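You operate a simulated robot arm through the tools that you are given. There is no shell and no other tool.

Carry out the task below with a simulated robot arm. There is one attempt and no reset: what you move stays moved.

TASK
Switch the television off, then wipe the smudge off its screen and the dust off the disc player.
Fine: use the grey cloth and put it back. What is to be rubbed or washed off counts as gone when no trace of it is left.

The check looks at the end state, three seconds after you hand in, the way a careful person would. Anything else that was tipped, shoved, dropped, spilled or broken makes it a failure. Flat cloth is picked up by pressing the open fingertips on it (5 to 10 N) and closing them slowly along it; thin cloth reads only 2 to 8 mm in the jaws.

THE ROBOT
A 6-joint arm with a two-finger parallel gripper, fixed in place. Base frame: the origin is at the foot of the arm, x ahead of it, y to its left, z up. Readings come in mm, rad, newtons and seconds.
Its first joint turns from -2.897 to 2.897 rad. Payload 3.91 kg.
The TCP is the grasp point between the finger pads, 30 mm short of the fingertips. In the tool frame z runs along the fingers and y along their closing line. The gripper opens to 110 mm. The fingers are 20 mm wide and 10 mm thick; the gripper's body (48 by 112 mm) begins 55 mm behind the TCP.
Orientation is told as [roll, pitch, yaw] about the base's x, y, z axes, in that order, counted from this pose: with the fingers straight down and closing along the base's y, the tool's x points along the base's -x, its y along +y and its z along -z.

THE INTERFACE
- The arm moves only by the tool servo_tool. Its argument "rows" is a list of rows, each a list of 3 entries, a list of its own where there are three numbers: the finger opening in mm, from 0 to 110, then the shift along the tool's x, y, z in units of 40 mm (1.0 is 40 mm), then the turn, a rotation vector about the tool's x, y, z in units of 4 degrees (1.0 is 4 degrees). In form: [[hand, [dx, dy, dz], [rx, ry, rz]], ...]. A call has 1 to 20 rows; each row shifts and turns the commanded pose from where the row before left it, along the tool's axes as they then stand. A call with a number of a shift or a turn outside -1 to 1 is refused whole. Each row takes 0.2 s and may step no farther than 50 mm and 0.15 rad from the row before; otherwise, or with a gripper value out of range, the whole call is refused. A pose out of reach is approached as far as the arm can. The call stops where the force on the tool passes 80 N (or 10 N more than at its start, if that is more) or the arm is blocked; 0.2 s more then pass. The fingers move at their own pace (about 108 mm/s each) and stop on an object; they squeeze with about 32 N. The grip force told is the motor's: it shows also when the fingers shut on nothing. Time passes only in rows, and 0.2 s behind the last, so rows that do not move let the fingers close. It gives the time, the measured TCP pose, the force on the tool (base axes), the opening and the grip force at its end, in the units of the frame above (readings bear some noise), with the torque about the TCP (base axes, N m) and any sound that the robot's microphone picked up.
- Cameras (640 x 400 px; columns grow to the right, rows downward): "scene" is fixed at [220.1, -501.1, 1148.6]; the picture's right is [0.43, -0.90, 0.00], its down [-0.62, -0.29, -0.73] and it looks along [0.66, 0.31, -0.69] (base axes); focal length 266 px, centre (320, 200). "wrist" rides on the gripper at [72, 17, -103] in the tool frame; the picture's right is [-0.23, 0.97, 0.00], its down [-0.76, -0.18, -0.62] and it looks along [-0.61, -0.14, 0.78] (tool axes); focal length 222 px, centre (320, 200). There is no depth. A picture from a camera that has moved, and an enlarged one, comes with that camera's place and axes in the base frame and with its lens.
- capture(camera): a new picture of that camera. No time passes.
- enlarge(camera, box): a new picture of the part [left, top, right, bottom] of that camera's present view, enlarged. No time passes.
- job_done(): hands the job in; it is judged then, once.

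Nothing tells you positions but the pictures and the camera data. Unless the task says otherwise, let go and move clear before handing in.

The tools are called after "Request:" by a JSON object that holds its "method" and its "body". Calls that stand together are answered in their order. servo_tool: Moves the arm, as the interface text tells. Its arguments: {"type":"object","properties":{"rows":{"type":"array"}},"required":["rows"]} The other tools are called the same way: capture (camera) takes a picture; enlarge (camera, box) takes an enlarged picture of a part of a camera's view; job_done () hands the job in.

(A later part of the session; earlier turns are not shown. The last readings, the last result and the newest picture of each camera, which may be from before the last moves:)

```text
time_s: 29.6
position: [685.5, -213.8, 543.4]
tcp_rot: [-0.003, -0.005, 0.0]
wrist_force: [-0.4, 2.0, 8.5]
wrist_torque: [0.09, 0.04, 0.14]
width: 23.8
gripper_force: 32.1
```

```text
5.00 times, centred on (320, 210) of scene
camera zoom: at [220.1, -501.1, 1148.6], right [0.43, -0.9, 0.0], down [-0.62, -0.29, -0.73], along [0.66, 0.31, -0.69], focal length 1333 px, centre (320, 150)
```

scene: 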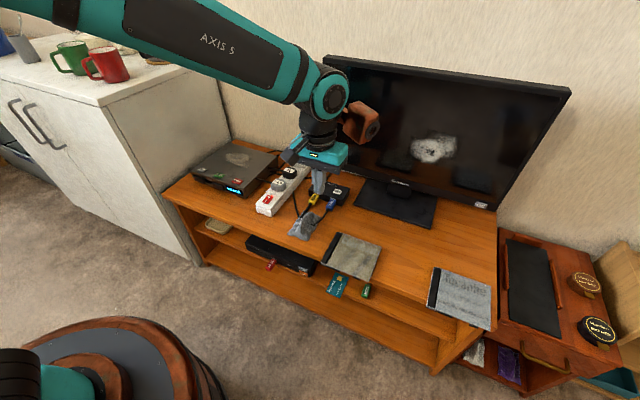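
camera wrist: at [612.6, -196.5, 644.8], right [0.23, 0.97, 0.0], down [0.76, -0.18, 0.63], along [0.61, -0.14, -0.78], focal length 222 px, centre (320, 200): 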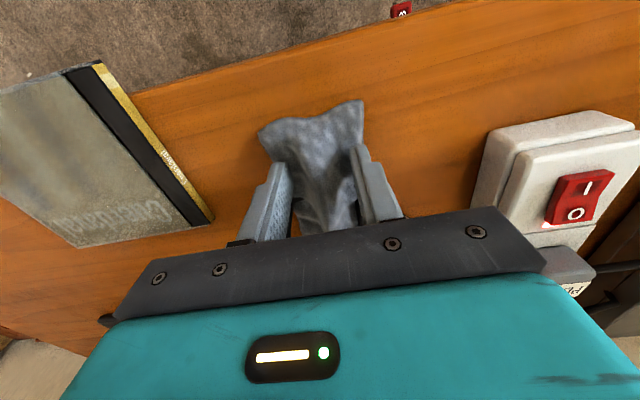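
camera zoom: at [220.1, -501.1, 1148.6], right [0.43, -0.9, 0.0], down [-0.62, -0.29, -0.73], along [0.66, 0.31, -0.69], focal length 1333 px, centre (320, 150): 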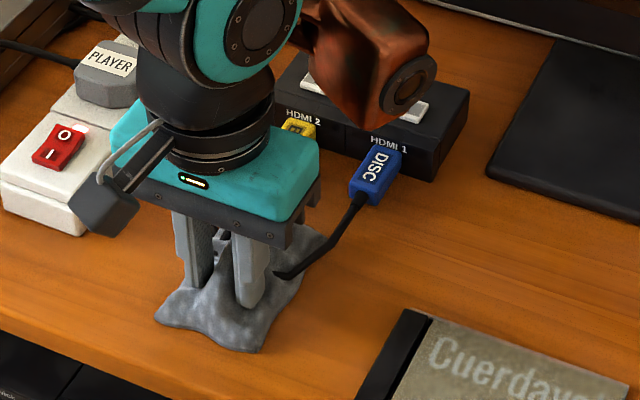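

The jaws stopped at 24 mm with full squeeze, which is thick for cloth, so something may be under it (the cables, perhaps). I'll test with a very small lift and check the force.

Request:
{"method": "servo_tool", "body": {"rows": [[0, [0, 0, -0.05], [0, 0, 0]], [0, [0, 0, -0.05], [0, 0, 0]], [0, [0, 0, 0], [0, 0, 0]]]}}

Request:
{"method": "enlarge", "body": {"camera": "wrist", "box": [220, 80, 420, 240]}}

Request:
{"method": "enlarge", "body": {"camera": "scene", "box": [270, 170, 370, 250]}}

```text
time_s: 30.4
position: [686.7, -214.3, 546.6]
tcp_rot: [-0.003, -0.006, -0.001]
wrist_force: [-0.6, -0.7, -0.5]
wrist_torque: [-0.01, -0.02, 0.02]
width: 24.1
gripper_force: 31.9
```

```text
2.50 times, centred on (320, 160) of wrist
camera zoom: at [613.5, -197.1, 649.6], right [0.23, 0.97, 0.0], down [0.76, -0.18, 0.63], along [0.61, -0.14, -0.78], focal length 555 px, centre (320, 300)
```

zoom: 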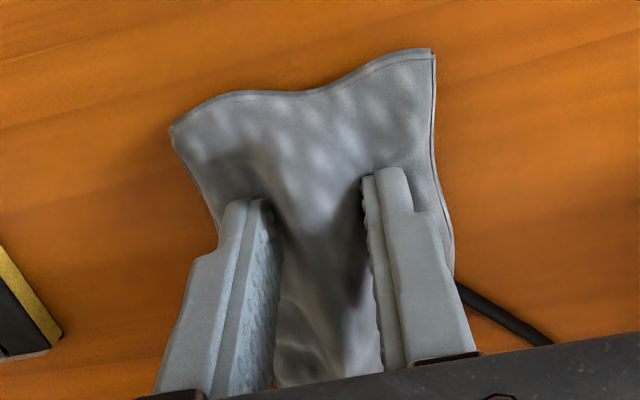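

```text
5.00 times, centred on (320, 210) of scene
camera zoom: at [220.1, -501.1, 1148.6], right [0.43, -0.9, 0.0], down [-0.62, -0.29, -0.73], along [0.66, 0.31, -0.69], focal length 1333 px, centre (320, 150)
```

zoom: 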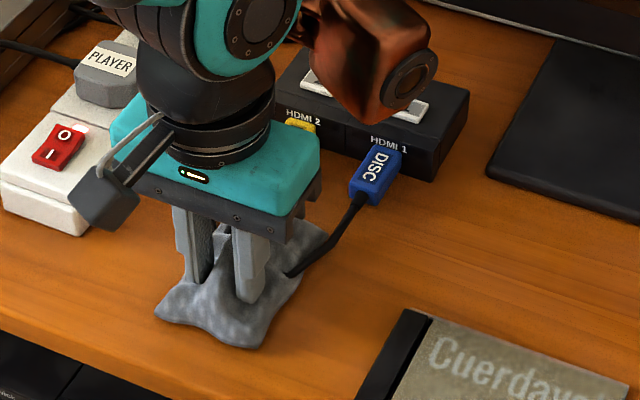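

The force is near zero and the cloth came up with the fingers, so I am holding just the cloth's ridge. I'll lift a bit further and pull slightly toward the robot to clear the cables.

Request:
{"method": "servo_tool", "body": {"rows": [[0, [0.05, 0, -0.1], [0, 0, 0]], [0, [0.1, 0, -0.1], [0, 0, 0]], [0, [0.1, 0, -0.1], [0, 0, 0]], [0, [0, 0, 0], [0, 0, 0]]]}}

Request:
{"method": "enlarge", "body": {"camera": "wrist", "box": [220, 80, 420, 240]}}

Request:
{"method": "enlarge", "body": {"camera": "scene", "box": [270, 170, 370, 250]}}

```text
time_s: 31.4
position: [676.1, -214.6, 559.7]
tcp_rot: [-0.004, -0.005, -0.001]
wrist_force: [0.8, -0.3, -0.8]
wrist_torque: [-0.03, 0.04, 0.01]
width: 24.1
gripper_force: 32.0
```

```text
2.50 times, centred on (320, 160) of wrist
camera zoom: at [603.0, -196.5, 661.5], right [0.23, 0.97, 0.0], down [0.76, -0.18, 0.63], along [0.61, -0.14, -0.78], focal length 555 px, centre (320, 300)
```

zoom: 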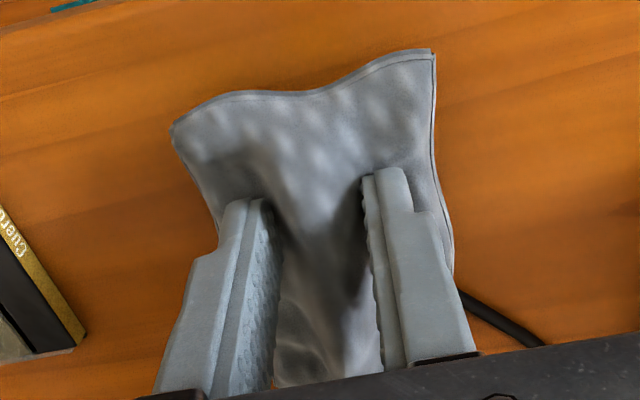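

```text
5.00 times, centred on (320, 210) of scene
camera zoom: at [220.1, -501.1, 1148.6], right [0.43, -0.9, 0.0], down [-0.62, -0.29, -0.73], along [0.66, 0.31, -0.69], focal length 1333 px, centre (320, 150)
```

zoom: 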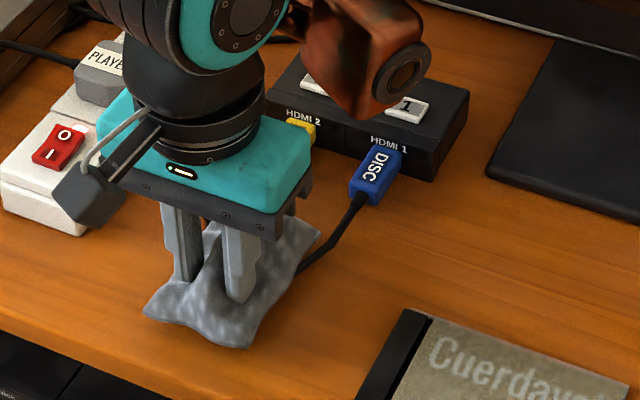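

The cloth moves cleanly with the hand and the cables stay. I'll lift it well clear.

Request:
{"method": "servo_tool", "body": {"rows": [[0, [0, 0, -0.3], [0, 0, 0]], [0, [0, 0, -0.5], [0, 0, 0]], [0, [0, 0, -0.75], [0, 0, 0]], [0, [0, 0, -0.75], [0, 0, 0]], [0, [0, 0, -0.75], [0, 0, 0]], [0, [0, 0, -0.5], [0, 0, 0]], [0, [0, 0, 0], [0, 0, 0]]]}}

Request:
{"method": "capture", "body": {"camera": "wrist"}}

Request:
{"method": "enlarge", "body": {"camera": "scene", "box": [230, 120, 390, 250]}}

```text
time_s: 33.0
position: [673.0, -214.8, 702.8]
tcp_rot: [-0.003, -0.006, -0.001]
wrist_force: [1.3, -0.1, -0.1]
wrist_torque: [0.0, -0.01, 0.02]
width: 24.1
gripper_force: 32.0
```

```text
taken
camera wrist: at [600.9, -197.6, 805.4], right [0.23, 0.97, 0.0], down [0.76, -0.18, 0.63], along [0.61, -0.14, -0.78], focal length 222 px, centre (320, 200)
```

wrist: 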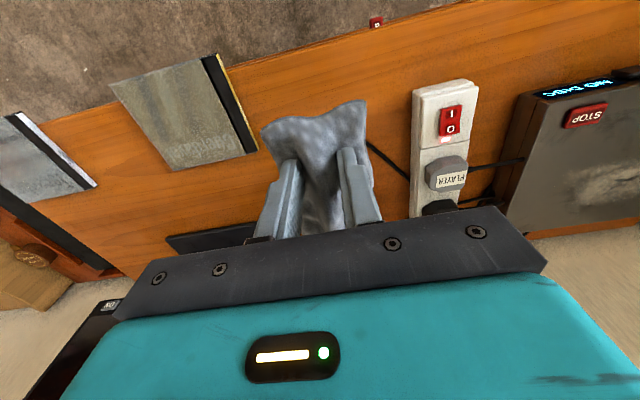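

```text
3.08 times, centred on (310, 185) of scene
camera zoom: at [220.1, -501.1, 1148.6], right [0.43, -0.9, 0.0], down [-0.62, -0.29, -0.73], along [0.66, 0.31, -0.69], focal length 820 px, centre (351, 246)
```

zoom: 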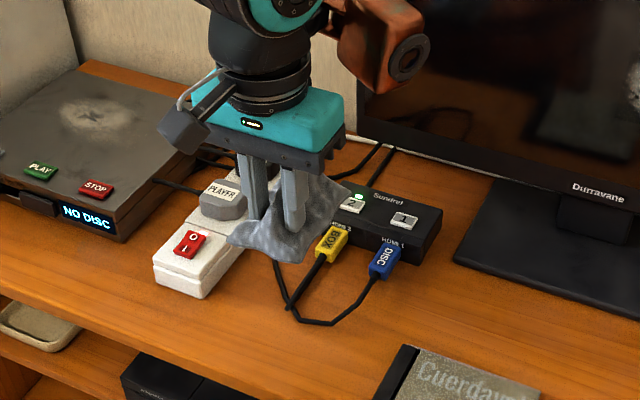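

The cloth is lifted clean; beneath it there were only the cables. Now I'll carry it to in front of the smudge (still well away from the TV) and pitch the tool to horizontal so the cloth's underside faces the screen.

Request:
{"method": "servo_tool", "body": {"rows": [[0, [-0.085, -0.9, -0.18], [0, 0, 0]], [0, [-0.085, -0.9, -0.18], [0, 0, 0]], [0, [-0.085, -0.9, -0.18], [0, 0, 0]], [0, [-0.085, -0.9, -0.18], [0, 0, 0]], [0, [-0.085, -0.9, -0.18], [0, 0, 0]], [0, [-0.085, -0.9, -0.18], [0, 0, 0]], [0, [-0.085, -0.9, -0.18], [0, 0, 0]], [0, [-0.085, -0.9, -0.18], [0, 0, 0]], [0, [0, 0, 0], [0, 0, 0]]]}}

Request:
{"method": "servo_tool", "body": {"rows": [[0, [0, 0, 0], [0, -1, 0]], [0, [0, 0, 0], [0, -1, 0]], [0, [0, 0, 0], [0, -1, 0]], [0, [0, 0, 0], [0, -1, 0]], [0, [0, 0, 0], [0, -1, 0]], [0, [0, 0, 0], [0, -1, 0]], [0, [0, 0, 0], [0, -1, 0]], [0, [0, 0, 0], [0, -1, 0]], [0, [0, 0, 0], [0, -1, 0]], [0, [0, 0, 0], [0, -1, 0]], [0, [0, 0, 0], [0, -1, 0]], [0, [0, 0, 0], [0, -1, 0]], [0, [0, 0, 0], [0, -1, 0]], [0, [0, 0, 0], [0, -1, 0]], [0, [0, 0, 0], [0, -1, 0]], [0, [0, 0, 0], [0, -1, 0]], [0, [0, 0, 0], [0, -1, 0]], [0, [0, 0, 0], [0, -1, 0]], [0, [0, 0, 0], [0, -1, 0]], [0, [0, 0, 0], [0, -1, 0]]]}}

Request:
{"method": "capture", "body": {"camera": "wrist"}}

Request:
{"method": "capture", "body": {"camera": "scene"}}

```text
time_s: 35.0
position: [702.1, -499.8, 761.0]
tcp_rot: [-0.003, -0.005, -0.001]
wrist_force: [0.8, 0.2, -0.8]
wrist_torque: [0.02, -0.02, 0.03]
width: 24.0
gripper_force: 31.7
```

```text
time_s: 39.2
position: [700.3, -501.6, 760.0]
tcp_rot: [-0.021, -1.403, 0.021]
wrist_force: [0.6, -0.1, -0.6]
wrist_torque: [0.01, 0.01, 0.01]
width: 23.7
gripper_force: 32.1
```

```text
taken
camera wrist: at [588.1, -485.0, 705.8], right [0.04, 0.97, 0.22], down [-0.49, -0.17, 0.86], along [0.87, -0.14, 0.47], focal length 222 px, centre (320, 200)
```

wrist: 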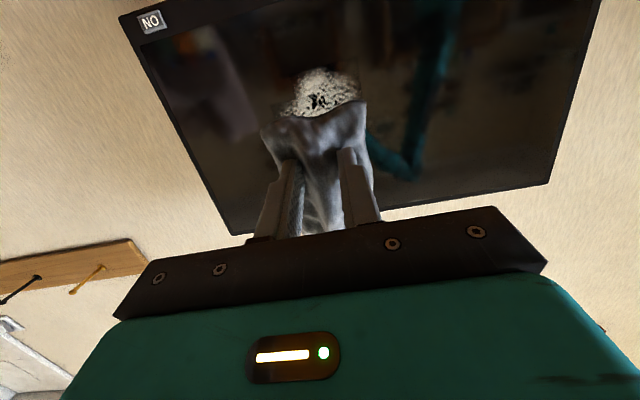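

```text
taken
```

scene: 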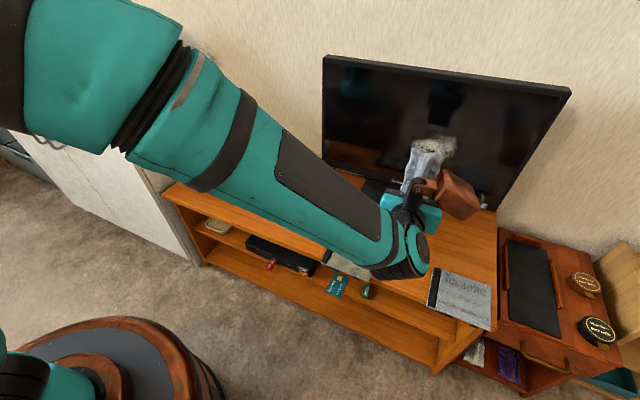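

The cloth is held facing the screen. I'll finish the pitch to about −88° and approach to TCP x≈850, still short of contact, then look.

Request:
{"method": "servo_tool", "body": {"rows": [[0, [0, 0, 0], [0, -1, 0]], [0, [0, 0, 0], [0, -1, 0]], [0, [0.05, 0, 0.9], [0, 0, 0]], [0, [0.05, 0, 0.9], [0, 0, 0]], [0, [0.05, 0, 0.9], [0, 0, 0]], [0, [0.05, 0, 0.9], [0, 0, 0]], [0, [0, 0, 0], [0, 0, 0]]]}}

Request:
{"method": "capture", "body": {"camera": "wrist"}}

Request:
{"method": "capture", "body": {"camera": "scene"}}

Request:
{"method": "enlarge", "body": {"camera": "scene", "box": [380, 110, 500, 210]}}

```text
time_s: 40.8
position: [846.2, -504.6, 745.7]
tcp_rot: [-0.072, -1.542, 0.071]
wrist_force: [0.3, 0.1, -0.1]
wrist_torque: [0.01, 0.01, 0.0]
width: 23.9
gripper_force: 31.9
```

```text
taken
camera wrist: at [740.5, -487.3, 676.4], right [0.01, 0.97, 0.23], down [-0.6, -0.18, 0.78], along [0.8, -0.14, 0.58], focal length 222 px, centre (320, 200)
```

wrist: 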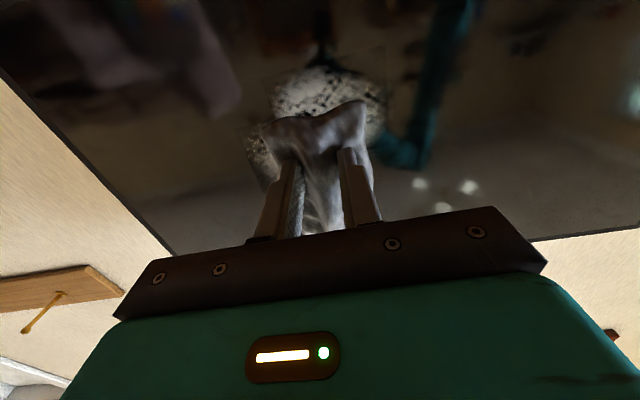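

```text
taken
```

scene: 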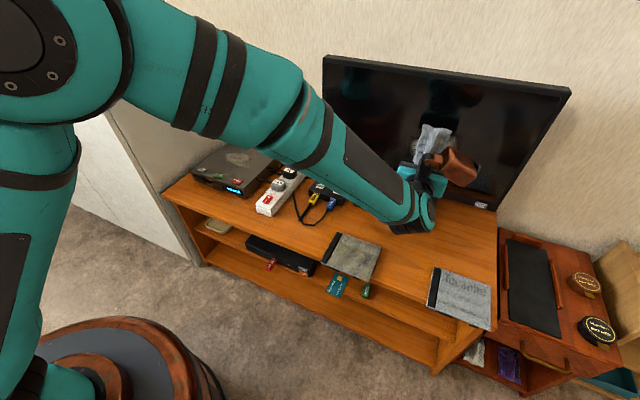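

```text
4.00 times, centred on (440, 160) of scene
camera zoom: at [220.1, -501.1, 1148.6], right [0.43, -0.9, 0.0], down [-0.62, -0.29, -0.73], along [0.66, 0.31, -0.69], focal length 1066 px, centre (-160, 360)
```

zoom: 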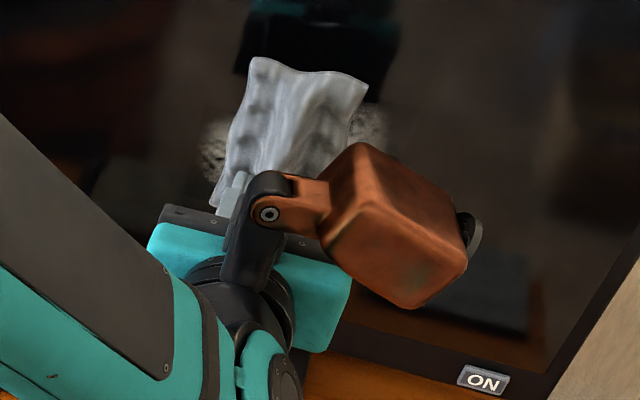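

The cloth is in front of the smudge with its free part pointing up. I'll advance toward the glass, checking force as I go.

Request:
{"method": "servo_tool", "body": {"rows": [[0, [0, 0, 0.1], [0, 0, 0]], [0, [0, 0, 0.1], [0, 0, 0]], [0, [0, 0, 0.1], [0, 0, 0]], [0, [0, 0, 0.1], [0, 0, 0]], [0, [0, 0, 0], [0, 0, 0]]]}}

```text
time_s: 42.0
position: [860.1, -501.5, 746.6]
tcp_rot: [-0.091, -1.54, 0.091]
wrist_force: [0.0, -1.0, 0.7]
wrist_torque: [0.05, 0.02, 0.0]
width: 23.8
gripper_force: 32.1
```

Request:
{"method": "servo_tool", "body": {"rows": [[0, [0, 0, 0.1], [0, 0, 0]], [0, [0, 0, 0.05], [0, 0, 0]], [0, [0, 0, 0.05], [0, 0, 0]], [0, [0, 0, 0], [0, 0, 0]]]}}

Request:
{"method": "enlarge", "body": {"camera": "wrist", "box": [220, 40, 440, 240]}}

```text
time_s: 43.0
position: [867.9, -503.0, 746.0]
tcp_rot: [-0.085, -1.541, 0.087]
wrist_force: [0.4, -0.1, -0.1]
wrist_torque: [0.01, -0.01, 0.01]
width: 23.8
gripper_force: 32.2
```

```text
2.00 times, centred on (330, 140) of wrist
camera zoom: at [763.8, -485.2, 676.2], right [0.01, 0.97, 0.22], down [-0.6, -0.18, 0.78], along [0.8, -0.14, 0.58], focal length 444 px, centre (300, 320)
```

zoom: 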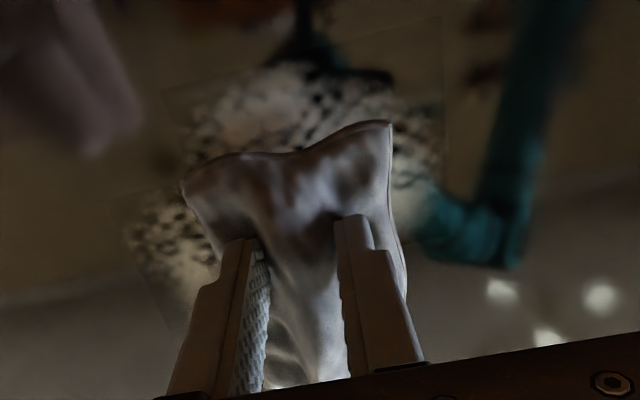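

Request:
{"method": "servo_tool", "body": {"rows": [[0, [0, 0, 0.05], [0, 0, 0]], [0, [0, 0, 0.05], [0, 0, 0]], [0, [0, 0, 0], [0, 0, 0]]]}}

```text
time_s: 43.8
position: [872.4, -502.2, 745.6]
tcp_rot: [-0.091, -1.541, 0.089]
wrist_force: [0.6, 0.0, -0.2]
wrist_torque: [-0.02, -0.01, 0.01]
width: 23.8
gripper_force: 31.9
```

Request:
{"method": "servo_tool", "body": {"rows": [[0, [0, 0, 0.05], [0, 0, 0]], [0, [0, 0, 0.03], [0, 0, 0]], [0, [0, 0, 0], [0, 0, 0]]]}}

```text
time_s: 44.6
position: [875.7, -501.0, 746.5]
tcp_rot: [-0.087, -1.539, 0.086]
wrist_force: [0.0, 0.1, -0.2]
wrist_torque: [0.0, -0.02, 0.0]
width: 23.7
gripper_force: 32.1
```

Request:
{"method": "servo_tool", "body": {"rows": [[0, [0, 0, 0.03], [0, 0, 0]], [0, [0, 0, 0.03], [0, 0, 0]], [0, [0, 0, 0], [0, 0, 0]]]}}

```text
time_s: 45.4
position: [878.0, -502.5, 745.9]
tcp_rot: [-0.079, -1.54, 0.079]
wrist_force: [-8.0, 1.6, -3.3]
wrist_torque: [-0.12, -0.5, 0.09]
width: 23.8
gripper_force: 31.7
```

Contact: 8 N, but the torque says it is the cloth's upper flap touching at about z≈823, above the smudge. Let me see how it lies.

Request:
{"method": "enlarge", "body": {"camera": "scene", "box": [390, 110, 490, 190]}}

Request:
{"method": "enlarge", "body": {"camera": "wrist", "box": [220, 40, 440, 240]}}

```text
5.00 times, centred on (440, 150) of scene
camera zoom: at [220.1, -501.1, 1148.6], right [0.43, -0.9, 0.0], down [-0.62, -0.29, -0.73], along [0.66, 0.31, -0.69], focal length 1333 px, centre (-280, 450)
```

zoom: 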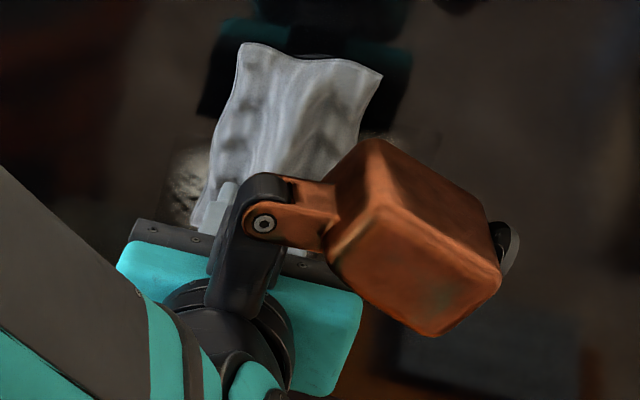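

```text
2.00 times, centred on (330, 140) of wrist
camera zoom: at [773.8, -485.0, 676.4], right [0.01, 0.97, 0.22], down [-0.6, -0.18, 0.78], along [0.8, -0.14, 0.58], focal length 444 px, centre (300, 320)
```

zoom: 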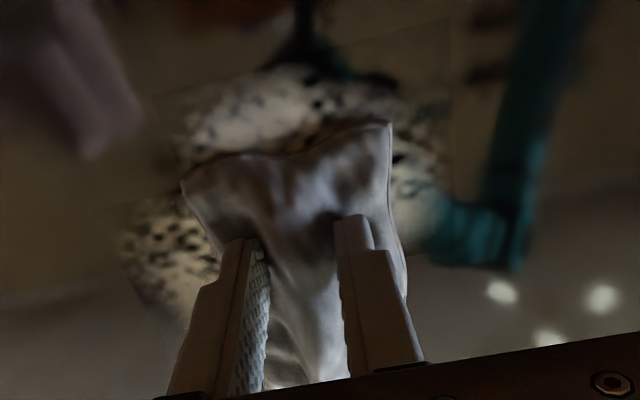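

The cloth holds a flat underside about 42 mm ahead of the TCP, tilted slightly so its top touches first. I'll back off a little, pitch about 1.8° more to make it parallel, lower it to cover the smudge (TCP z≈720), and press again.

Request:
{"method": "servo_tool", "body": {"rows": [[0, [0, 0, -0.1], [0, 0, 0]], [0, [0, 0, 0], [0, -0.45, 0]], [0, [0.32, 0, 0], [0, 0, 0]], [0, [0.32, 0, 0], [0, 0, 0]], [0, [0, 0, 0], [0, 0, 0]]]}}

```text
time_s: 46.6
position: [873.5, -502.2, 722.6]
tcp_rot: [-2.117, -1.569, 2.118]
wrist_force: [-0.2, 0.0, 0.2]
wrist_torque: [0.01, 0.0, -0.01]
width: 23.5
gripper_force: 32.1
```

Request:
{"method": "servo_tool", "body": {"rows": [[0, [0, 0, 0.05], [0, 0, 0]], [0, [0, 0, 0.03], [0, 0, 0]], [0, [0, 0, 0.025], [0, 0, 0]], [0, [0, 0, 0], [0, 0, 0]]]}}

```text
time_s: 47.6
position: [878.1, -501.3, 720.8]
tcp_rot: [-2.155, -1.567, 2.156]
wrist_force: [0.5, 0.3, 0.5]
wrist_torque: [-0.02, 0.02, -0.01]
width: 23.6
gripper_force: 31.9
```

Request:
{"method": "servo_tool", "body": {"rows": [[0, [0, 0, 0.03], [0, 0, 0]], [0, [0, 0, 0.02], [0, 0, 0]], [0, [0, 0, 0], [0, 0, 0]]]}}

```text
time_s: 48.4
position: [881.2, -503.1, 721.9]
tcp_rot: [-2.217, -1.568, 2.213]
wrist_force: [-12.1, 0.7, 1.2]
wrist_torque: [-0.03, -0.01, 0.05]
width: 23.5
gripper_force: 32.0
```

Now the pressure is centred on the fingertips at 12 N. I'll ease off slightly and start a first stroke to +y, then check the effect.

Request:
{"method": "servo_tool", "body": {"rows": [[0, [0, 0, -0.008], [0, 0, 0]], [0, [0, 0.25, 0], [0, 0, 0]], [0, [0, 0.25, 0], [0, 0, 0]], [0, [0, 0.25, 0], [0, 0, 0]], [0, [0, 0.25, 0], [0, 0, 0]]]}}

Request:
{"method": "enlarge", "body": {"camera": "wrist", "box": [180, 0, 440, 240]}}

Request:
{"method": "enlarge", "body": {"camera": "scene", "box": [380, 100, 500, 200]}}

```text
time_s: 49.6
position: [881.1, -462.1, 720.6]
tcp_rot: [-2.337, -1.569, 2.335]
wrist_force: [-16.8, -8.1, -0.6]
wrist_torque: [0.03, -0.08, -0.26]
width: 23.9
gripper_force: 32.5
```

```text
1.67 times, centred on (310, 120) of wrist
camera zoom: at [778.3, -445.5, 647.1], right [0.0, 0.97, 0.23], down [-0.62, -0.18, 0.76], along [0.78, -0.14, 0.61], focal length 370 px, centre (337, 333)
```

zoom: 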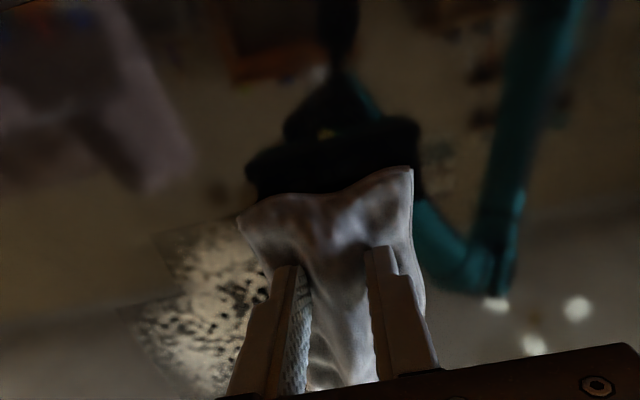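

```text
4.00 times, centred on (440, 150) of scene
camera zoom: at [220.1, -501.1, 1148.6], right [0.43, -0.9, 0.0], down [-0.62, -0.29, -0.73], along [0.66, 0.31, -0.69], focal length 1066 px, centre (-160, 400)
```

zoom: 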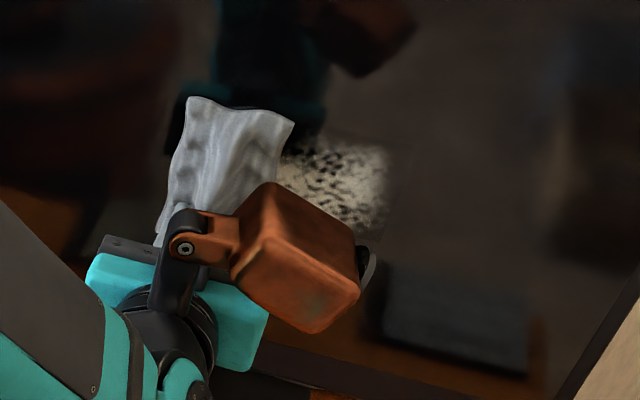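

The wiping works — the smudge is gone where the cloth passed. The force crept up to 17 N, so I'll ease off and stroke toward −y, checking midway.

Request:
{"method": "servo_tool", "body": {"rows": [[0, [0, 0, -0.013], [0, 0, 0]], [0, [0, -0.25, 0], [0, 0, 0]], [0, [0, -0.25, 0], [0, 0, 0]], [0, [0, -0.25, 0], [0, 0, 0]], [0, [0, -0.25, 0], [0, 0, 0]], [0, [0, -0.25, 0], [0, 0, 0]], [0, [0, -0.25, 0], [0, 0, 0]]]}}

```text
time_s: 51.2
position: [880.6, -519.8, 718.5]
tcp_rot: [-2.207, -1.568, 2.207]
wrist_force: [-0.3, 0.2, 0.0]
wrist_torque: [-0.04, 0.03, -0.01]
width: 23.8
gripper_force: 32.3
```

Lost contact now; I'll press back in by small amounts.

Request:
{"method": "servo_tool", "body": {"rows": [[0, [0, 0, 0.008], [0, 0, 0]], [0, [0, 0, 0], [0, 0, 0]]]}}

```text
time_s: 51.8
position: [879.7, -520.6, 721.6]
tcp_rot: [-2.144, -1.568, 2.147]
wrist_force: [-1.1, 0.4, -0.9]
wrist_torque: [0.02, -0.01, -0.01]
width: 23.6
gripper_force: 32.2
```

Request:
{"method": "servo_tool", "body": {"rows": [[0, [0, 0, 0.008], [0, 0, 0]], [0, [0, 0, 0], [0, 0, 0]]]}}

```text
time_s: 52.4
position: [880.1, -521.5, 720.5]
tcp_rot: [-2.14, -1.566, 2.141]
wrist_force: [0.5, -0.2, 0.0]
wrist_torque: [0.0, -0.01, -0.01]
width: 23.6
gripper_force: 31.9
```

Request:
{"method": "servo_tool", "body": {"rows": [[0, [0, 0, 0.012], [0, 0, 0]], [0, [0, 0, 0], [0, 0, 0]]]}}

```text
time_s: 53.0
position: [880.3, -520.9, 720.7]
tcp_rot: [-2.135, -1.567, 2.138]
wrist_force: [-0.3, -0.1, -0.3]
wrist_torque: [0.01, 0.03, 0.0]
width: 23.6
gripper_force: 31.9
```

Request:
{"method": "servo_tool", "body": {"rows": [[0, [0, 0, 0.012], [0, 0, 0]], [0, [0, 0, 0], [0, 0, 0]]]}}

```text
time_s: 53.6
position: [880.1, -519.8, 719.7]
tcp_rot: [-2.075, -1.569, 2.074]
wrist_force: [-14.4, 1.9, -3.0]
wrist_torque: [-0.03, 0.07, 0.13]
width: 23.8
gripper_force: 32.3
```

Contact again at 14 N; the screen recedes slightly toward −y (about 1°). I'll stroke −y with a small compensation and check.

Request:
{"method": "servo_tool", "body": {"rows": [[0, [0, -0.25, 0.001], [0, 0, 0]], [0, [0, -0.25, 0.003], [0, 0, 0]], [0, [0, -0.25, 0.003], [0, 0, 0]]]}}

```text
time_s: 54.4
position: [879.6, -552.4, 721.8]
tcp_rot: [-2.152, -1.568, 2.151]
wrist_force: [-28.8, 11.2, -1.5]
wrist_torque: [-0.04, 0.01, 0.39]
width: 23.3
gripper_force: 31.8
```

Too much — 29 N. I'll ease off at once.

Request:
{"method": "servo_tool", "body": {"rows": [[0, [0, 0, -0.012], [0, 0, 0]], [0, [0, 0, 0], [0, 0, 0]]]}}

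```text
time_s: 55.0
position: [880.2, -551.3, 721.6]
tcp_rot: [-2.309, -1.568, 2.308]
wrist_force: [-29.5, 8.7, 1.5]
wrist_torque: [-0.11, -0.02, 0.31]
width: 23.7
gripper_force: 31.8
```

Request:
{"method": "servo_tool", "body": {"rows": [[0, [0, 0, -0.02], [0, 0, 0]], [0, [0, 0, 0], [0, 0, 0]]]}}

Request:
{"method": "capture", "body": {"camera": "scene"}}

```text
time_s: 55.6
position: [880.2, -551.9, 721.7]
tcp_rot: [-2.264, -1.569, 2.263]
wrist_force: [-8.3, -2.9, 2.2]
wrist_torque: [0.04, -0.12, -0.16]
width: 23.7
gripper_force: 31.6
```

```text
taken
```

scene: 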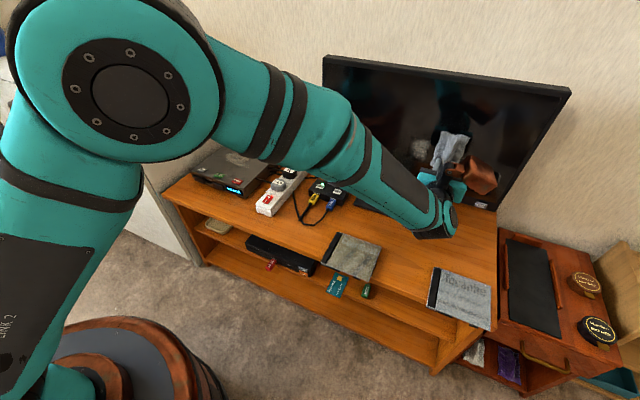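

Request:
{"method": "enlarge", "body": {"camera": "scene", "box": [380, 100, 500, 200]}}

Request:
{"method": "enlarge", "body": {"camera": "wrist", "box": [180, 0, 540, 240]}}

```text
4.00 times, centred on (440, 150) of scene
camera zoom: at [220.1, -501.1, 1148.6], right [0.43, -0.9, 0.0], down [-0.62, -0.29, -0.73], along [0.66, 0.31, -0.69], focal length 1066 px, centre (-160, 400)
```

zoom: 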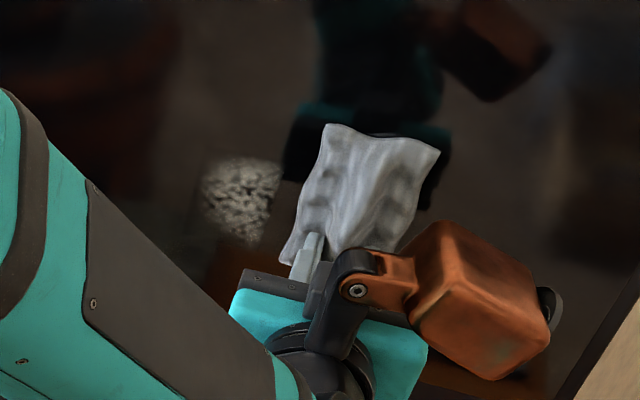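

```text
1.67 times, centred on (360, 120) of wrist
camera zoom: at [778.3, -534.8, 647.9], right [0.0, 0.97, 0.22], down [-0.63, -0.18, 0.76], along [0.78, -0.14, 0.61], focal length 370 px, centre (253, 333)
```

zoom: 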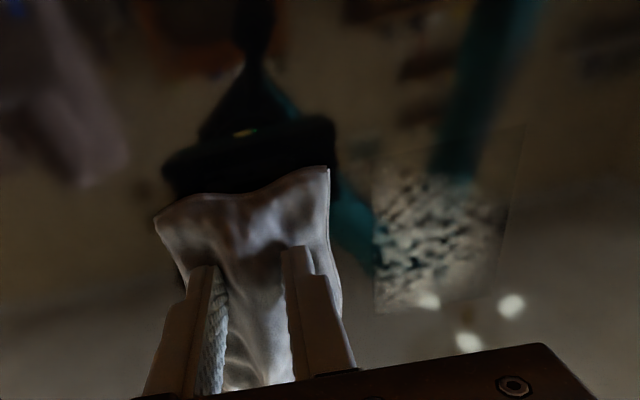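

The right part of the smudge is cleared; a patch remains at about y −500…−450, z 700…764. I have a light 8 N contact now, so I'll stroke back toward +y in short checked pieces.

Request:
{"method": "servo_tool", "body": {"rows": [[0, [0, 0.25, 0], [0, 0, 0]], [0, [0, 0.25, 0], [0, 0, 0]], [0, [0, 0.25, 0], [0, 0, 0]]]}}

```text
time_s: 56.4
position: [881.1, -522.3, 721.7]
tcp_rot: [-2.321, -1.567, 2.318]
wrist_force: [-20.1, -8.5, -1.9]
wrist_torque: [0.0, 0.1, -0.28]
width: 23.5
gripper_force: 31.5
```

Request:
{"method": "servo_tool", "body": {"rows": [[0, [0, 0.25, -0.008], [0, 0, 0]], [0, [0, 0.25, -0.004], [0, 0, 0]], [0, [0, 0.25, -0.002], [0, 0, 0]]]}}

Request:
{"method": "enlarge", "body": {"camera": "scene", "box": [380, 100, 500, 200]}}

Request:
{"method": "enlarge", "body": {"camera": "wrist", "box": [180, 0, 540, 240]}}

```text
time_s: 57.2
position: [880.8, -491.0, 721.7]
tcp_rot: [-2.165, -1.566, 2.165]
wrist_force: [-3.6, 0.0, 0.1]
wrist_torque: [0.01, 0.05, -0.03]
width: 23.9
gripper_force: 31.9
```

```text
4.00 times, centred on (440, 150) of scene
camera zoom: at [220.1, -501.1, 1148.6], right [0.43, -0.9, 0.0], down [-0.62, -0.29, -0.73], along [0.66, 0.31, -0.69], focal length 1066 px, centre (-160, 400)
```

zoom: 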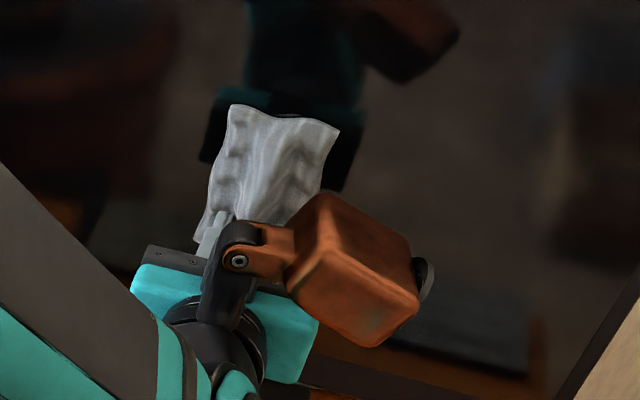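

```text
1.67 times, centred on (360, 120) of wrist
camera zoom: at [778.3, -474.2, 647.9], right [0.0, 0.97, 0.22], down [-0.62, -0.18, 0.76], along [0.78, -0.14, 0.61], focal length 370 px, centre (253, 333)
```

zoom: 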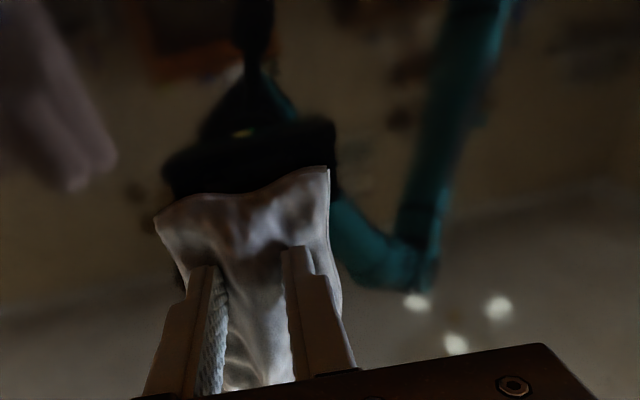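

The patch seems to have gone. I'll back off from the screen and inspect the whole smudge area.

Request:
{"method": "servo_tool", "body": {"rows": [[0, [0, 0, -0.3], [0, 0, 0]], [0, [0, 0, -1], [0, 0, 0]], [0, [0.5, 0, -1], [0, 0, 0]], [0, [1, 0, -0.6], [0, 0, 0]], [0, [1, 0, 0], [0, 0, 0]], [0, [0, 0, 0], [0, 0, 0]]]}}

Request:
{"method": "enlarge", "body": {"camera": "scene", "box": [380, 90, 500, 190]}}

Request:
{"method": "capture", "body": {"camera": "wrist"}}

Request:
{"method": "capture", "body": {"camera": "scene"}}

```text
time_s: 58.6
position: [762.5, -492.0, 619.3]
tcp_rot: [-2.192, -1.566, 2.194]
wrist_force: [0.4, -1.5, -0.3]
wrist_torque: [0.03, 0.0, 0.0]
width: 24.0
gripper_force: 31.7
```

```text
4.00 times, centred on (440, 140) of scene
camera zoom: at [220.1, -501.1, 1148.6], right [0.43, -0.9, 0.0], down [-0.62, -0.29, -0.73], along [0.66, 0.31, -0.69], focal length 1066 px, centre (-160, 440)
```

zoom: 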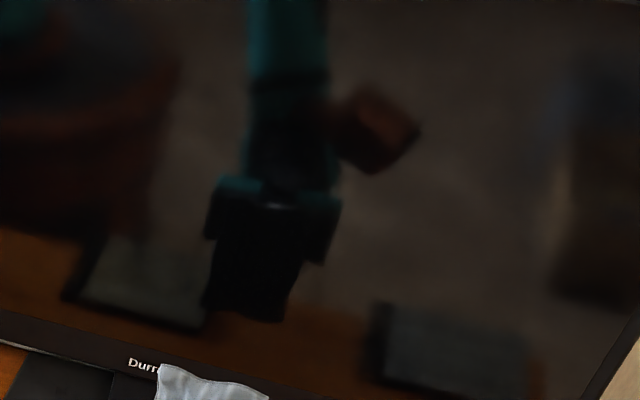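

```text
taken
camera wrist: at [660.4, -475.3, 545.8], right [0.0, 0.97, 0.22], down [-0.62, -0.18, 0.76], along [0.78, -0.14, 0.61], focal length 222 px, centre (320, 200)
```

wrist: 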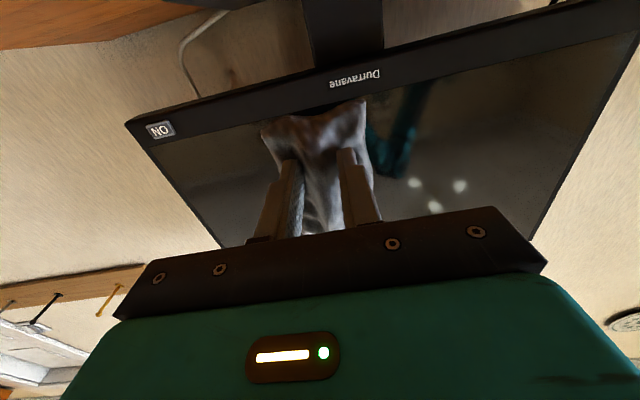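

```text
taken
```

scene: 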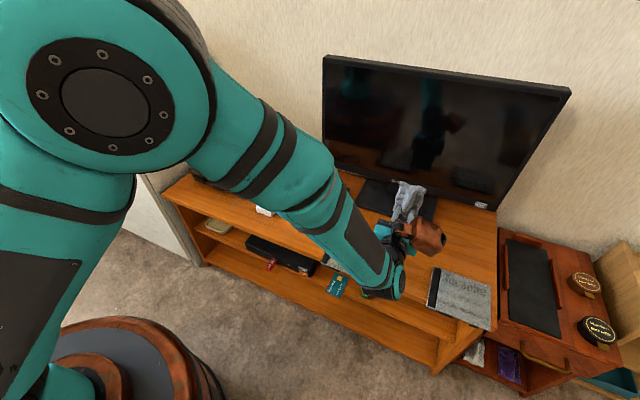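

The screen looks clean. I'll zoom harder on the spot to look for faint traces.

Request:
{"method": "enlarge", "body": {"camera": "scene", "box": [395, 120, 475, 175]}}

Request:
{"method": "enlarge", "body": {"camera": "wrist", "box": [150, 60, 460, 240]}}

```text
7.27 times, centred on (435, 148) of scene
camera zoom: at [220.1, -501.1, 1148.6], right [0.43, -0.9, 0.0], down [-0.62, -0.29, -0.73], along [0.66, 0.31, -0.69], focal length 1938 px, centre (-516, 582)
```

zoom: 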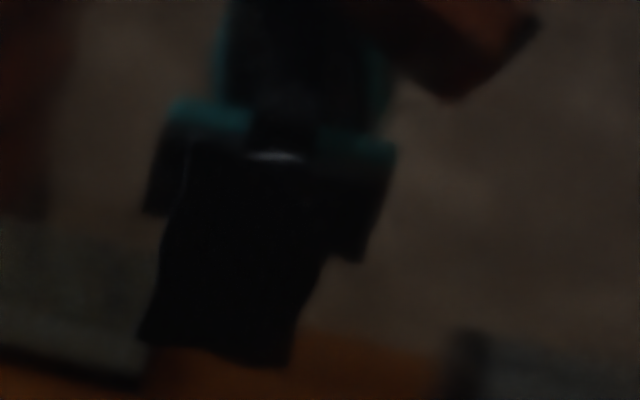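

```text
2.06 times, centred on (305, 150) of wrist
camera zoom: at [660.4, -475.3, 545.8], right [0.0, 0.97, 0.22], down [-0.62, -0.18, 0.76], along [0.78, -0.14, 0.61], focal length 459 px, centre (351, 303)
```

zoom: 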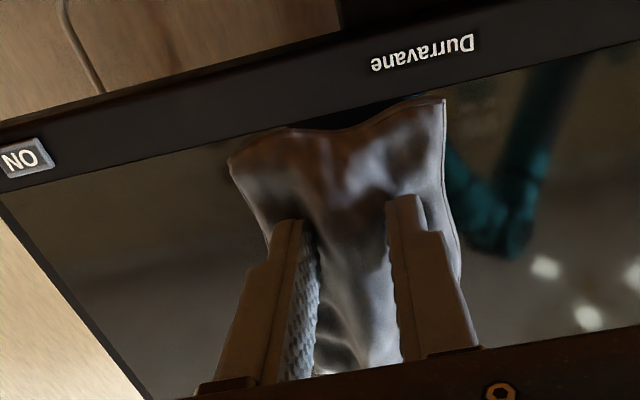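

The spot itself looks clean from the scene, but I want another look from the wrist camera without the cloth in front. I'll retreat up and to +y, pitching back partway, and inspect.

Request:
{"method": "servo_tool", "body": {"rows": [[0, [-0.7, 0.5, -0.6], [0, 0, 0]], [0, [-0.7, 0.5, -0.6], [0, 0, 0]], [0, [-0.7, 0.5, -0.6], [0, 0, 0]], [0, [-0.7, 0.5, -0.6], [0, 0, 0]], [0, [-0.7, 0.5, -0.6], [0, 0, 0]], [0, [0, 0, 0], [0, 1, 0]], [0, [0, 0, 0], [0, 1, 0]], [0, [0, 0, 0], [0, 1, 0]], [0, [0, 0, 0], [0, 1, 0]], [0, [0, 0, 0], [0, 1, 0]], [0, [0, 0, 0], [0, 1, 0]], [0, [0, 0, 0], [0, 1, 0]], [0, [0, 0, 0], [0, 1, 0]], [0, [0, 0, 0], [0, 1, 0]], [0, [0, 0, 0], [0, 1, 0]]]}}

Request:
{"method": "capture", "body": {"camera": "wrist"}}

Request:
{"method": "capture", "body": {"camera": "scene"}}

```text
time_s: 61.8
position: [643.1, -391.7, 760.2]
tcp_rot: [-0.005, -0.874, 0.003]
wrist_force: [0.6, -0.4, -1.0]
wrist_torque: [0.0, -0.01, 0.0]
width: 23.4
gripper_force: 32.1
```

```text
taken
camera wrist: at [518.2, -374.7, 770.8], right [0.15, 0.97, 0.17], down [0.01, -0.17, 0.98], along [0.99, -0.14, -0.04], focal length 222 px, centre (320, 200)
```

wrist: 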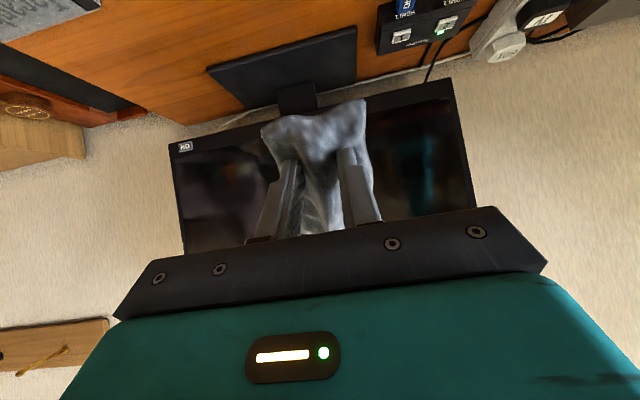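

```text
taken
```

scene: 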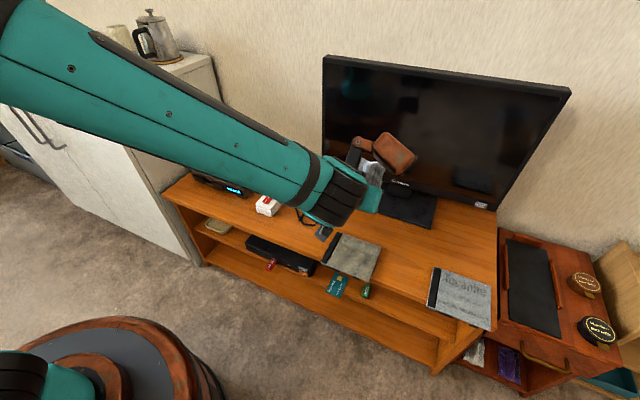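

Request:
{"method": "enlarge", "body": {"camera": "scene", "box": [395, 115, 475, 175]}}

Request:
{"method": "servo_tool", "body": {"rows": [[0, [0, 0.9, 0], [0, 0, 0]], [0, [0, 0.9, 0], [0, 0, 0]], [0, [0, 0.9, 0], [0, 0, 0]], [0, [0, 0.9, 0], [0, 0, 0]], [0, [0, 0, 0], [0, 0, 0]]]}}

Request:
{"method": "capture", "body": {"camera": "wrist"}}

Request:
{"method": "enlarge", "body": {"camera": "wrist", "box": [140, 110, 300, 240]}}

Request:
{"method": "enlarge", "body": {"camera": "scene", "box": [380, 100, 500, 200]}}

```text
6.67 times, centred on (435, 145) of scene
camera zoom: at [220.1, -501.1, 1148.6], right [0.43, -0.9, 0.0], down [-0.62, -0.29, -0.73], along [0.66, 0.31, -0.69], focal length 1777 px, centre (-447, 567)
```

zoom: 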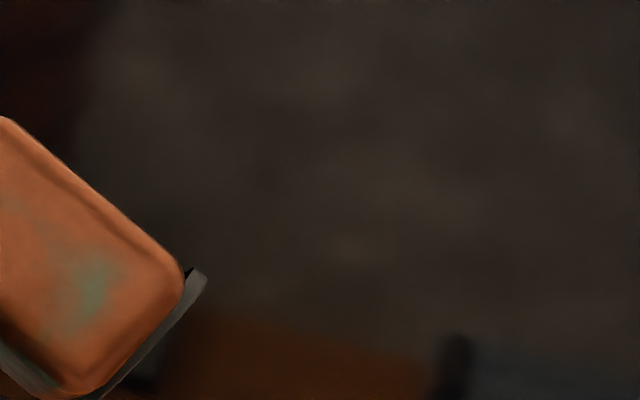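

```text
time_s: 63.0
position: [642.6, -244.7, 762.0]
tcp_rot: [-0.004, -0.875, 0.003]
wrist_force: [0.0, 0.8, -1.3]
wrist_torque: [0.01, 0.02, -0.02]
width: 23.3
gripper_force: 32.1
```

```text
taken
camera wrist: at [519.0, -227.5, 771.7], right [0.15, 0.97, 0.17], down [0.01, -0.18, 0.98], along [0.99, -0.14, -0.04], focal length 222 px, centre (320, 200)
```

wrist: 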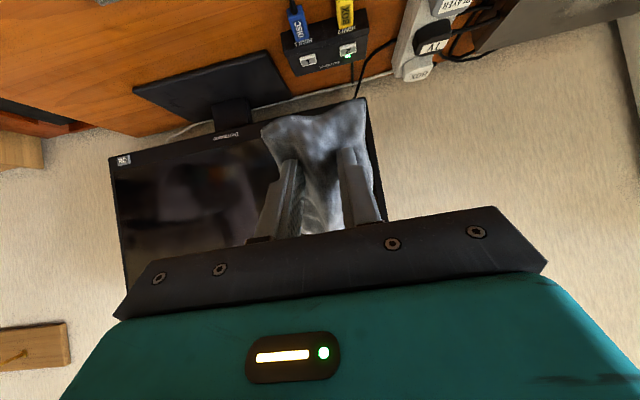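

```text
3.08 times, centred on (220, 175) of wrist
camera zoom: at [519.0, -227.5, 771.7], right [0.15, 0.97, 0.17], down [0.01, -0.18, 0.98], along [0.99, -0.14, -0.04], focal length 684 px, centre (628, 277)
```

zoom: 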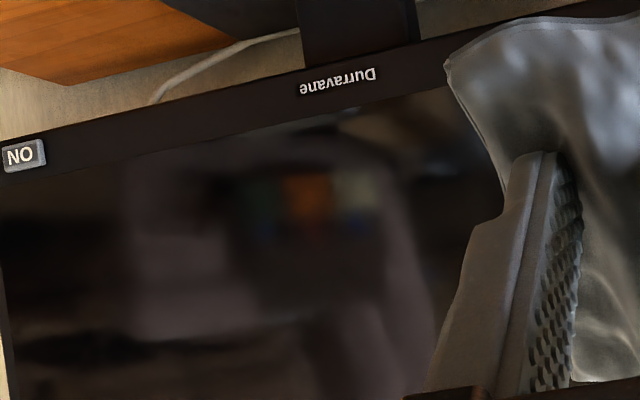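

```text
4.00 times, centred on (440, 150) of scene
camera zoom: at [220.1, -501.1, 1148.6], right [0.43, -0.9, 0.0], down [-0.62, -0.29, -0.73], along [0.66, 0.31, -0.69], focal length 1066 px, centre (-160, 400)
```

zoom: 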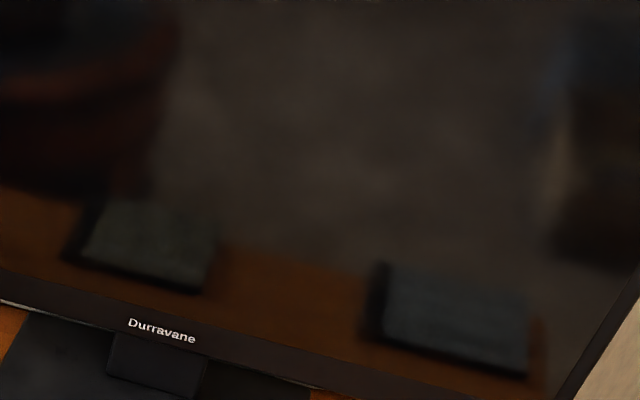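

The screen is clean and the TV hasn't moved. The dust on the player is centred at about (877, 178), top surface z≈540, spanning x 838–918, y 118–228; the buttons are at x≈762, which I'll stay clear of. I'll pitch back to vertical and carry the cloth above the player.

Request:
{"method": "servo_tool", "body": {"rows": [[0, [0, 0, 0], [0, 1, 0]], [0, [0, 0, 0], [0, 1, 0]], [0, [0, 0, 0], [0, 1, 0]], [0, [0, 0, 0], [0, 1, 0]], [0, [0, 0, 0], [0, 1, 0]], [0, [0, 0, 0], [0, 1, 0]], [0, [0, 0, 0], [0, 1, 0]], [0, [0, 0, 0], [0, 1, 0]], [0, [0, 0, 0], [0, 1, 0]], [0, [0, 0, 0], [0, 1, 0]], [0, [0, 0, 0], [0, 1, 0]], [0, [0, 0, 0], [0, 1, 0]], [0, [0, 0, 0], [0, 0.5, 0]], [0, [0, 0, 0], [0, 0, 0]]]}}

Request:
{"method": "servo_tool", "body": {"rows": [[0, [-0.43, 0.865, 0.13], [0, 0, 0]], [0, [-0.43, 0.865, 0.13], [0, 0, 0]], [0, [-0.43, 0.865, 0.13], [0, 0, 0]], [0, [-0.43, 0.865, 0.13], [0, 0, 0]], [0, [-0.43, 0.865, 0.13], [0, 0, 0]], [0, [-0.43, 0.865, 0.13], [0, 0, 0]], [0, [-0.43, 0.865, 0.13], [0, 0, 0]], [0, [-0.43, 0.865, 0.13], [0, 0, 0]], [0, [-0.43, 0.865, 0.13], [0, 0, 0]], [0, [-0.43, 0.865, 0.13], [0, 0, 0]], [0, [-0.43, 0.865, 0.13], [0, 0, 0]], [0, [0, 0, 0], [0, 0, 0]]]}}

Request:
{"method": "capture", "body": {"camera": "wrist"}}

Request:
{"method": "capture", "body": {"camera": "scene"}}

```text
time_s: 66.0
position: [644.1, -248.6, 760.7]
tcp_rot: [-0.003, -0.002, 0.001]
wrist_force: [-0.1, -0.4, -1.4]
wrist_torque: [-0.02, 0.03, -0.01]
width: 23.4
gripper_force: 31.7
```

```text
time_s: 68.6
position: [834.6, 132.3, 701.4]
tcp_rot: [-0.004, -0.002, 0.001]
wrist_force: [0.9, -0.2, -0.2]
wrist_torque: [-0.01, -0.01, 0.01]
width: 23.2
gripper_force: 31.9
```

```text
taken
camera wrist: at [762.7, 149.3, 804.1], right [0.23, 0.97, 0.0], down [0.76, -0.18, 0.62], along [0.61, -0.14, -0.78], focal length 222 px, centre (320, 200)
```

wrist: 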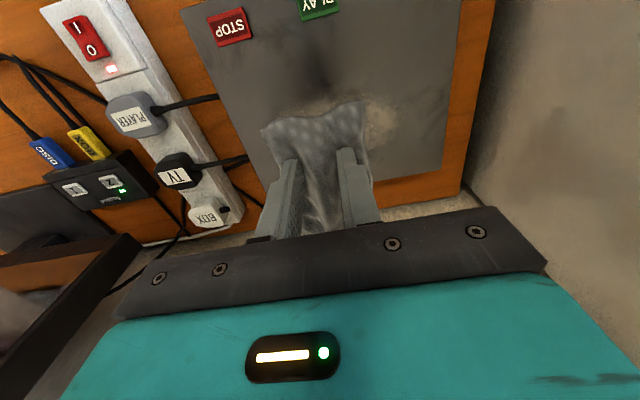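

```text
taken
```

scene: 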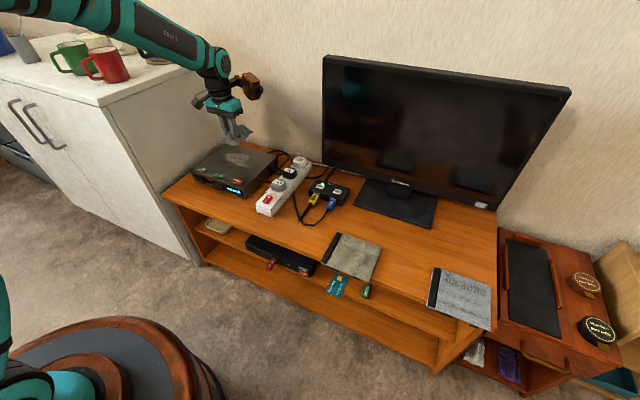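

Request:
{"method": "enlarge", "body": {"camera": "wrist", "box": [200, 20, 500, 220]}}

Request:
{"method": "enlarge", "body": {"camera": "scene", "box": [180, 80, 300, 200]}}

```text
2.00 times, centred on (350, 120) of wrist
camera zoom: at [762.7, 149.3, 804.1], right [0.23, 0.97, 0.0], down [0.76, -0.18, 0.62], along [0.61, -0.14, -0.78], focal length 444 px, centre (260, 360)
```

zoom: 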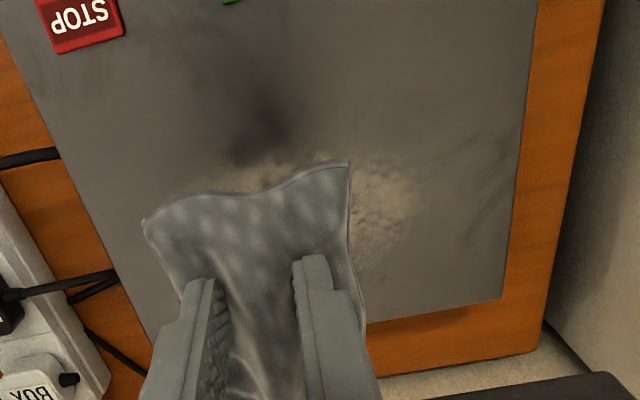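

```text
3.33 times, centred on (240, 140) of scene
camera zoom: at [220.1, -501.1, 1148.6], right [0.43, -0.9, 0.0], down [-0.62, -0.29, -0.73], along [0.66, 0.31, -0.69], focal length 888 px, centre (587, 400)
```

zoom: 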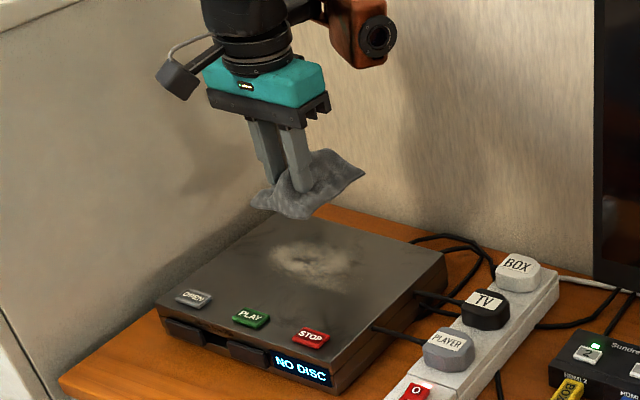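

The dust spans x≈825–915, y≈105–222. I'll position at (850, 165) and descend to just above contact (expected TCP z≈582).

Request:
{"method": "servo_tool", "body": {"rows": [[0, [-0.19, 0.4, 0.5], [0, 0, 0]], [0, [-0.19, 0.4, 0.6], [0, 0, 0]], [0, [0, 0, 0.7], [0, 0, 0]], [0, [0, 0, 0.5], [0, 0, 0]], [0, [0, 0, 0.2], [0, 0, 0]], [0, [0, 0, 0], [0, 0, 0]]]}}

Request:
{"method": "enlarge", "body": {"camera": "scene", "box": [180, 80, 300, 200]}}

```text
time_s: 70.0
position: [850.1, 163.9, 602.2]
tcp_rot: [-0.005, -0.003, -0.001]
wrist_force: [-0.1, 0.0, -0.7]
wrist_torque: [0.02, -0.01, -0.01]
width: 23.2
gripper_force: 31.9
```

```text
3.33 times, centred on (240, 140) of scene
camera zoom: at [220.1, -501.1, 1148.6], right [0.43, -0.9, 0.0], down [-0.62, -0.29, -0.73], along [0.66, 0.31, -0.69], focal length 888 px, centre (587, 400)
```

zoom: 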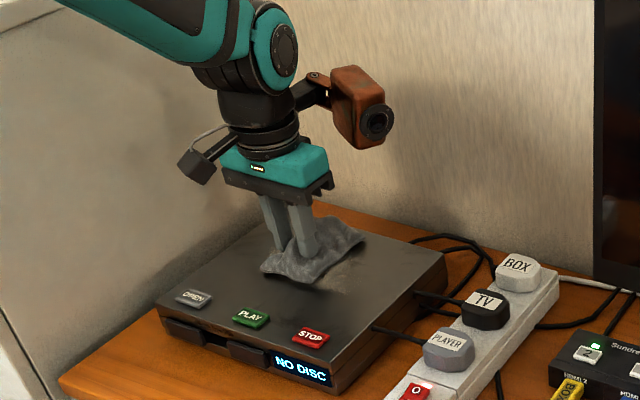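

Request:
{"method": "servo_tool", "body": {"rows": [[0, [0, 0, 0.1], [0, 0, 0]], [0, [0, 0, 0.1], [0, 0, 0]], [0, [0, 0, 0.05], [0, 0, 0]], [0, [0, 0, 0.05], [0, 0, 0]], [0, [0, 0, 0], [0, 0, 0]]]}}

```text
time_s: 71.2
position: [850.5, 164.0, 593.9]
tcp_rot: [-0.005, -0.009, -0.001]
wrist_force: [4.6, -3.0, 74.1]
wrist_torque: [-0.06, -0.03, -0.06]
width: 24.2
gripper_force: 32.0
```

Contact came higher than expected (TCP z≈594) with 74 N pressing straight down; I'll ease off right away.

Request:
{"method": "servo_tool", "body": {"rows": [[0, [0, 0, -0.08], [0, 0, 0]], [0, [0, 0, 0], [0, 0, 0]]]}}

```text
time_s: 71.8
position: [850.2, 164.9, 594.5]
tcp_rot: [-0.001, -0.004, -0.001]
wrist_force: [19.1, -2.0, 47.6]
wrist_torque: [0.07, -0.83, -0.04]
width: 24.6
gripper_force: 32.4
```

Request:
{"method": "servo_tool", "body": {"rows": [[0, [0, 0, -0.05], [0, 0, 0]], [0, [0, 0, 0], [0, 0, 0]]]}}

```text
time_s: 72.4
position: [846.0, 164.8, 594.5]
tcp_rot: [-0.003, 0.001, 0.0]
wrist_force: [8.8, -4.4, 25.0]
wrist_torque: [0.03, -0.43, -0.06]
width: 24.1
gripper_force: 32.1
```

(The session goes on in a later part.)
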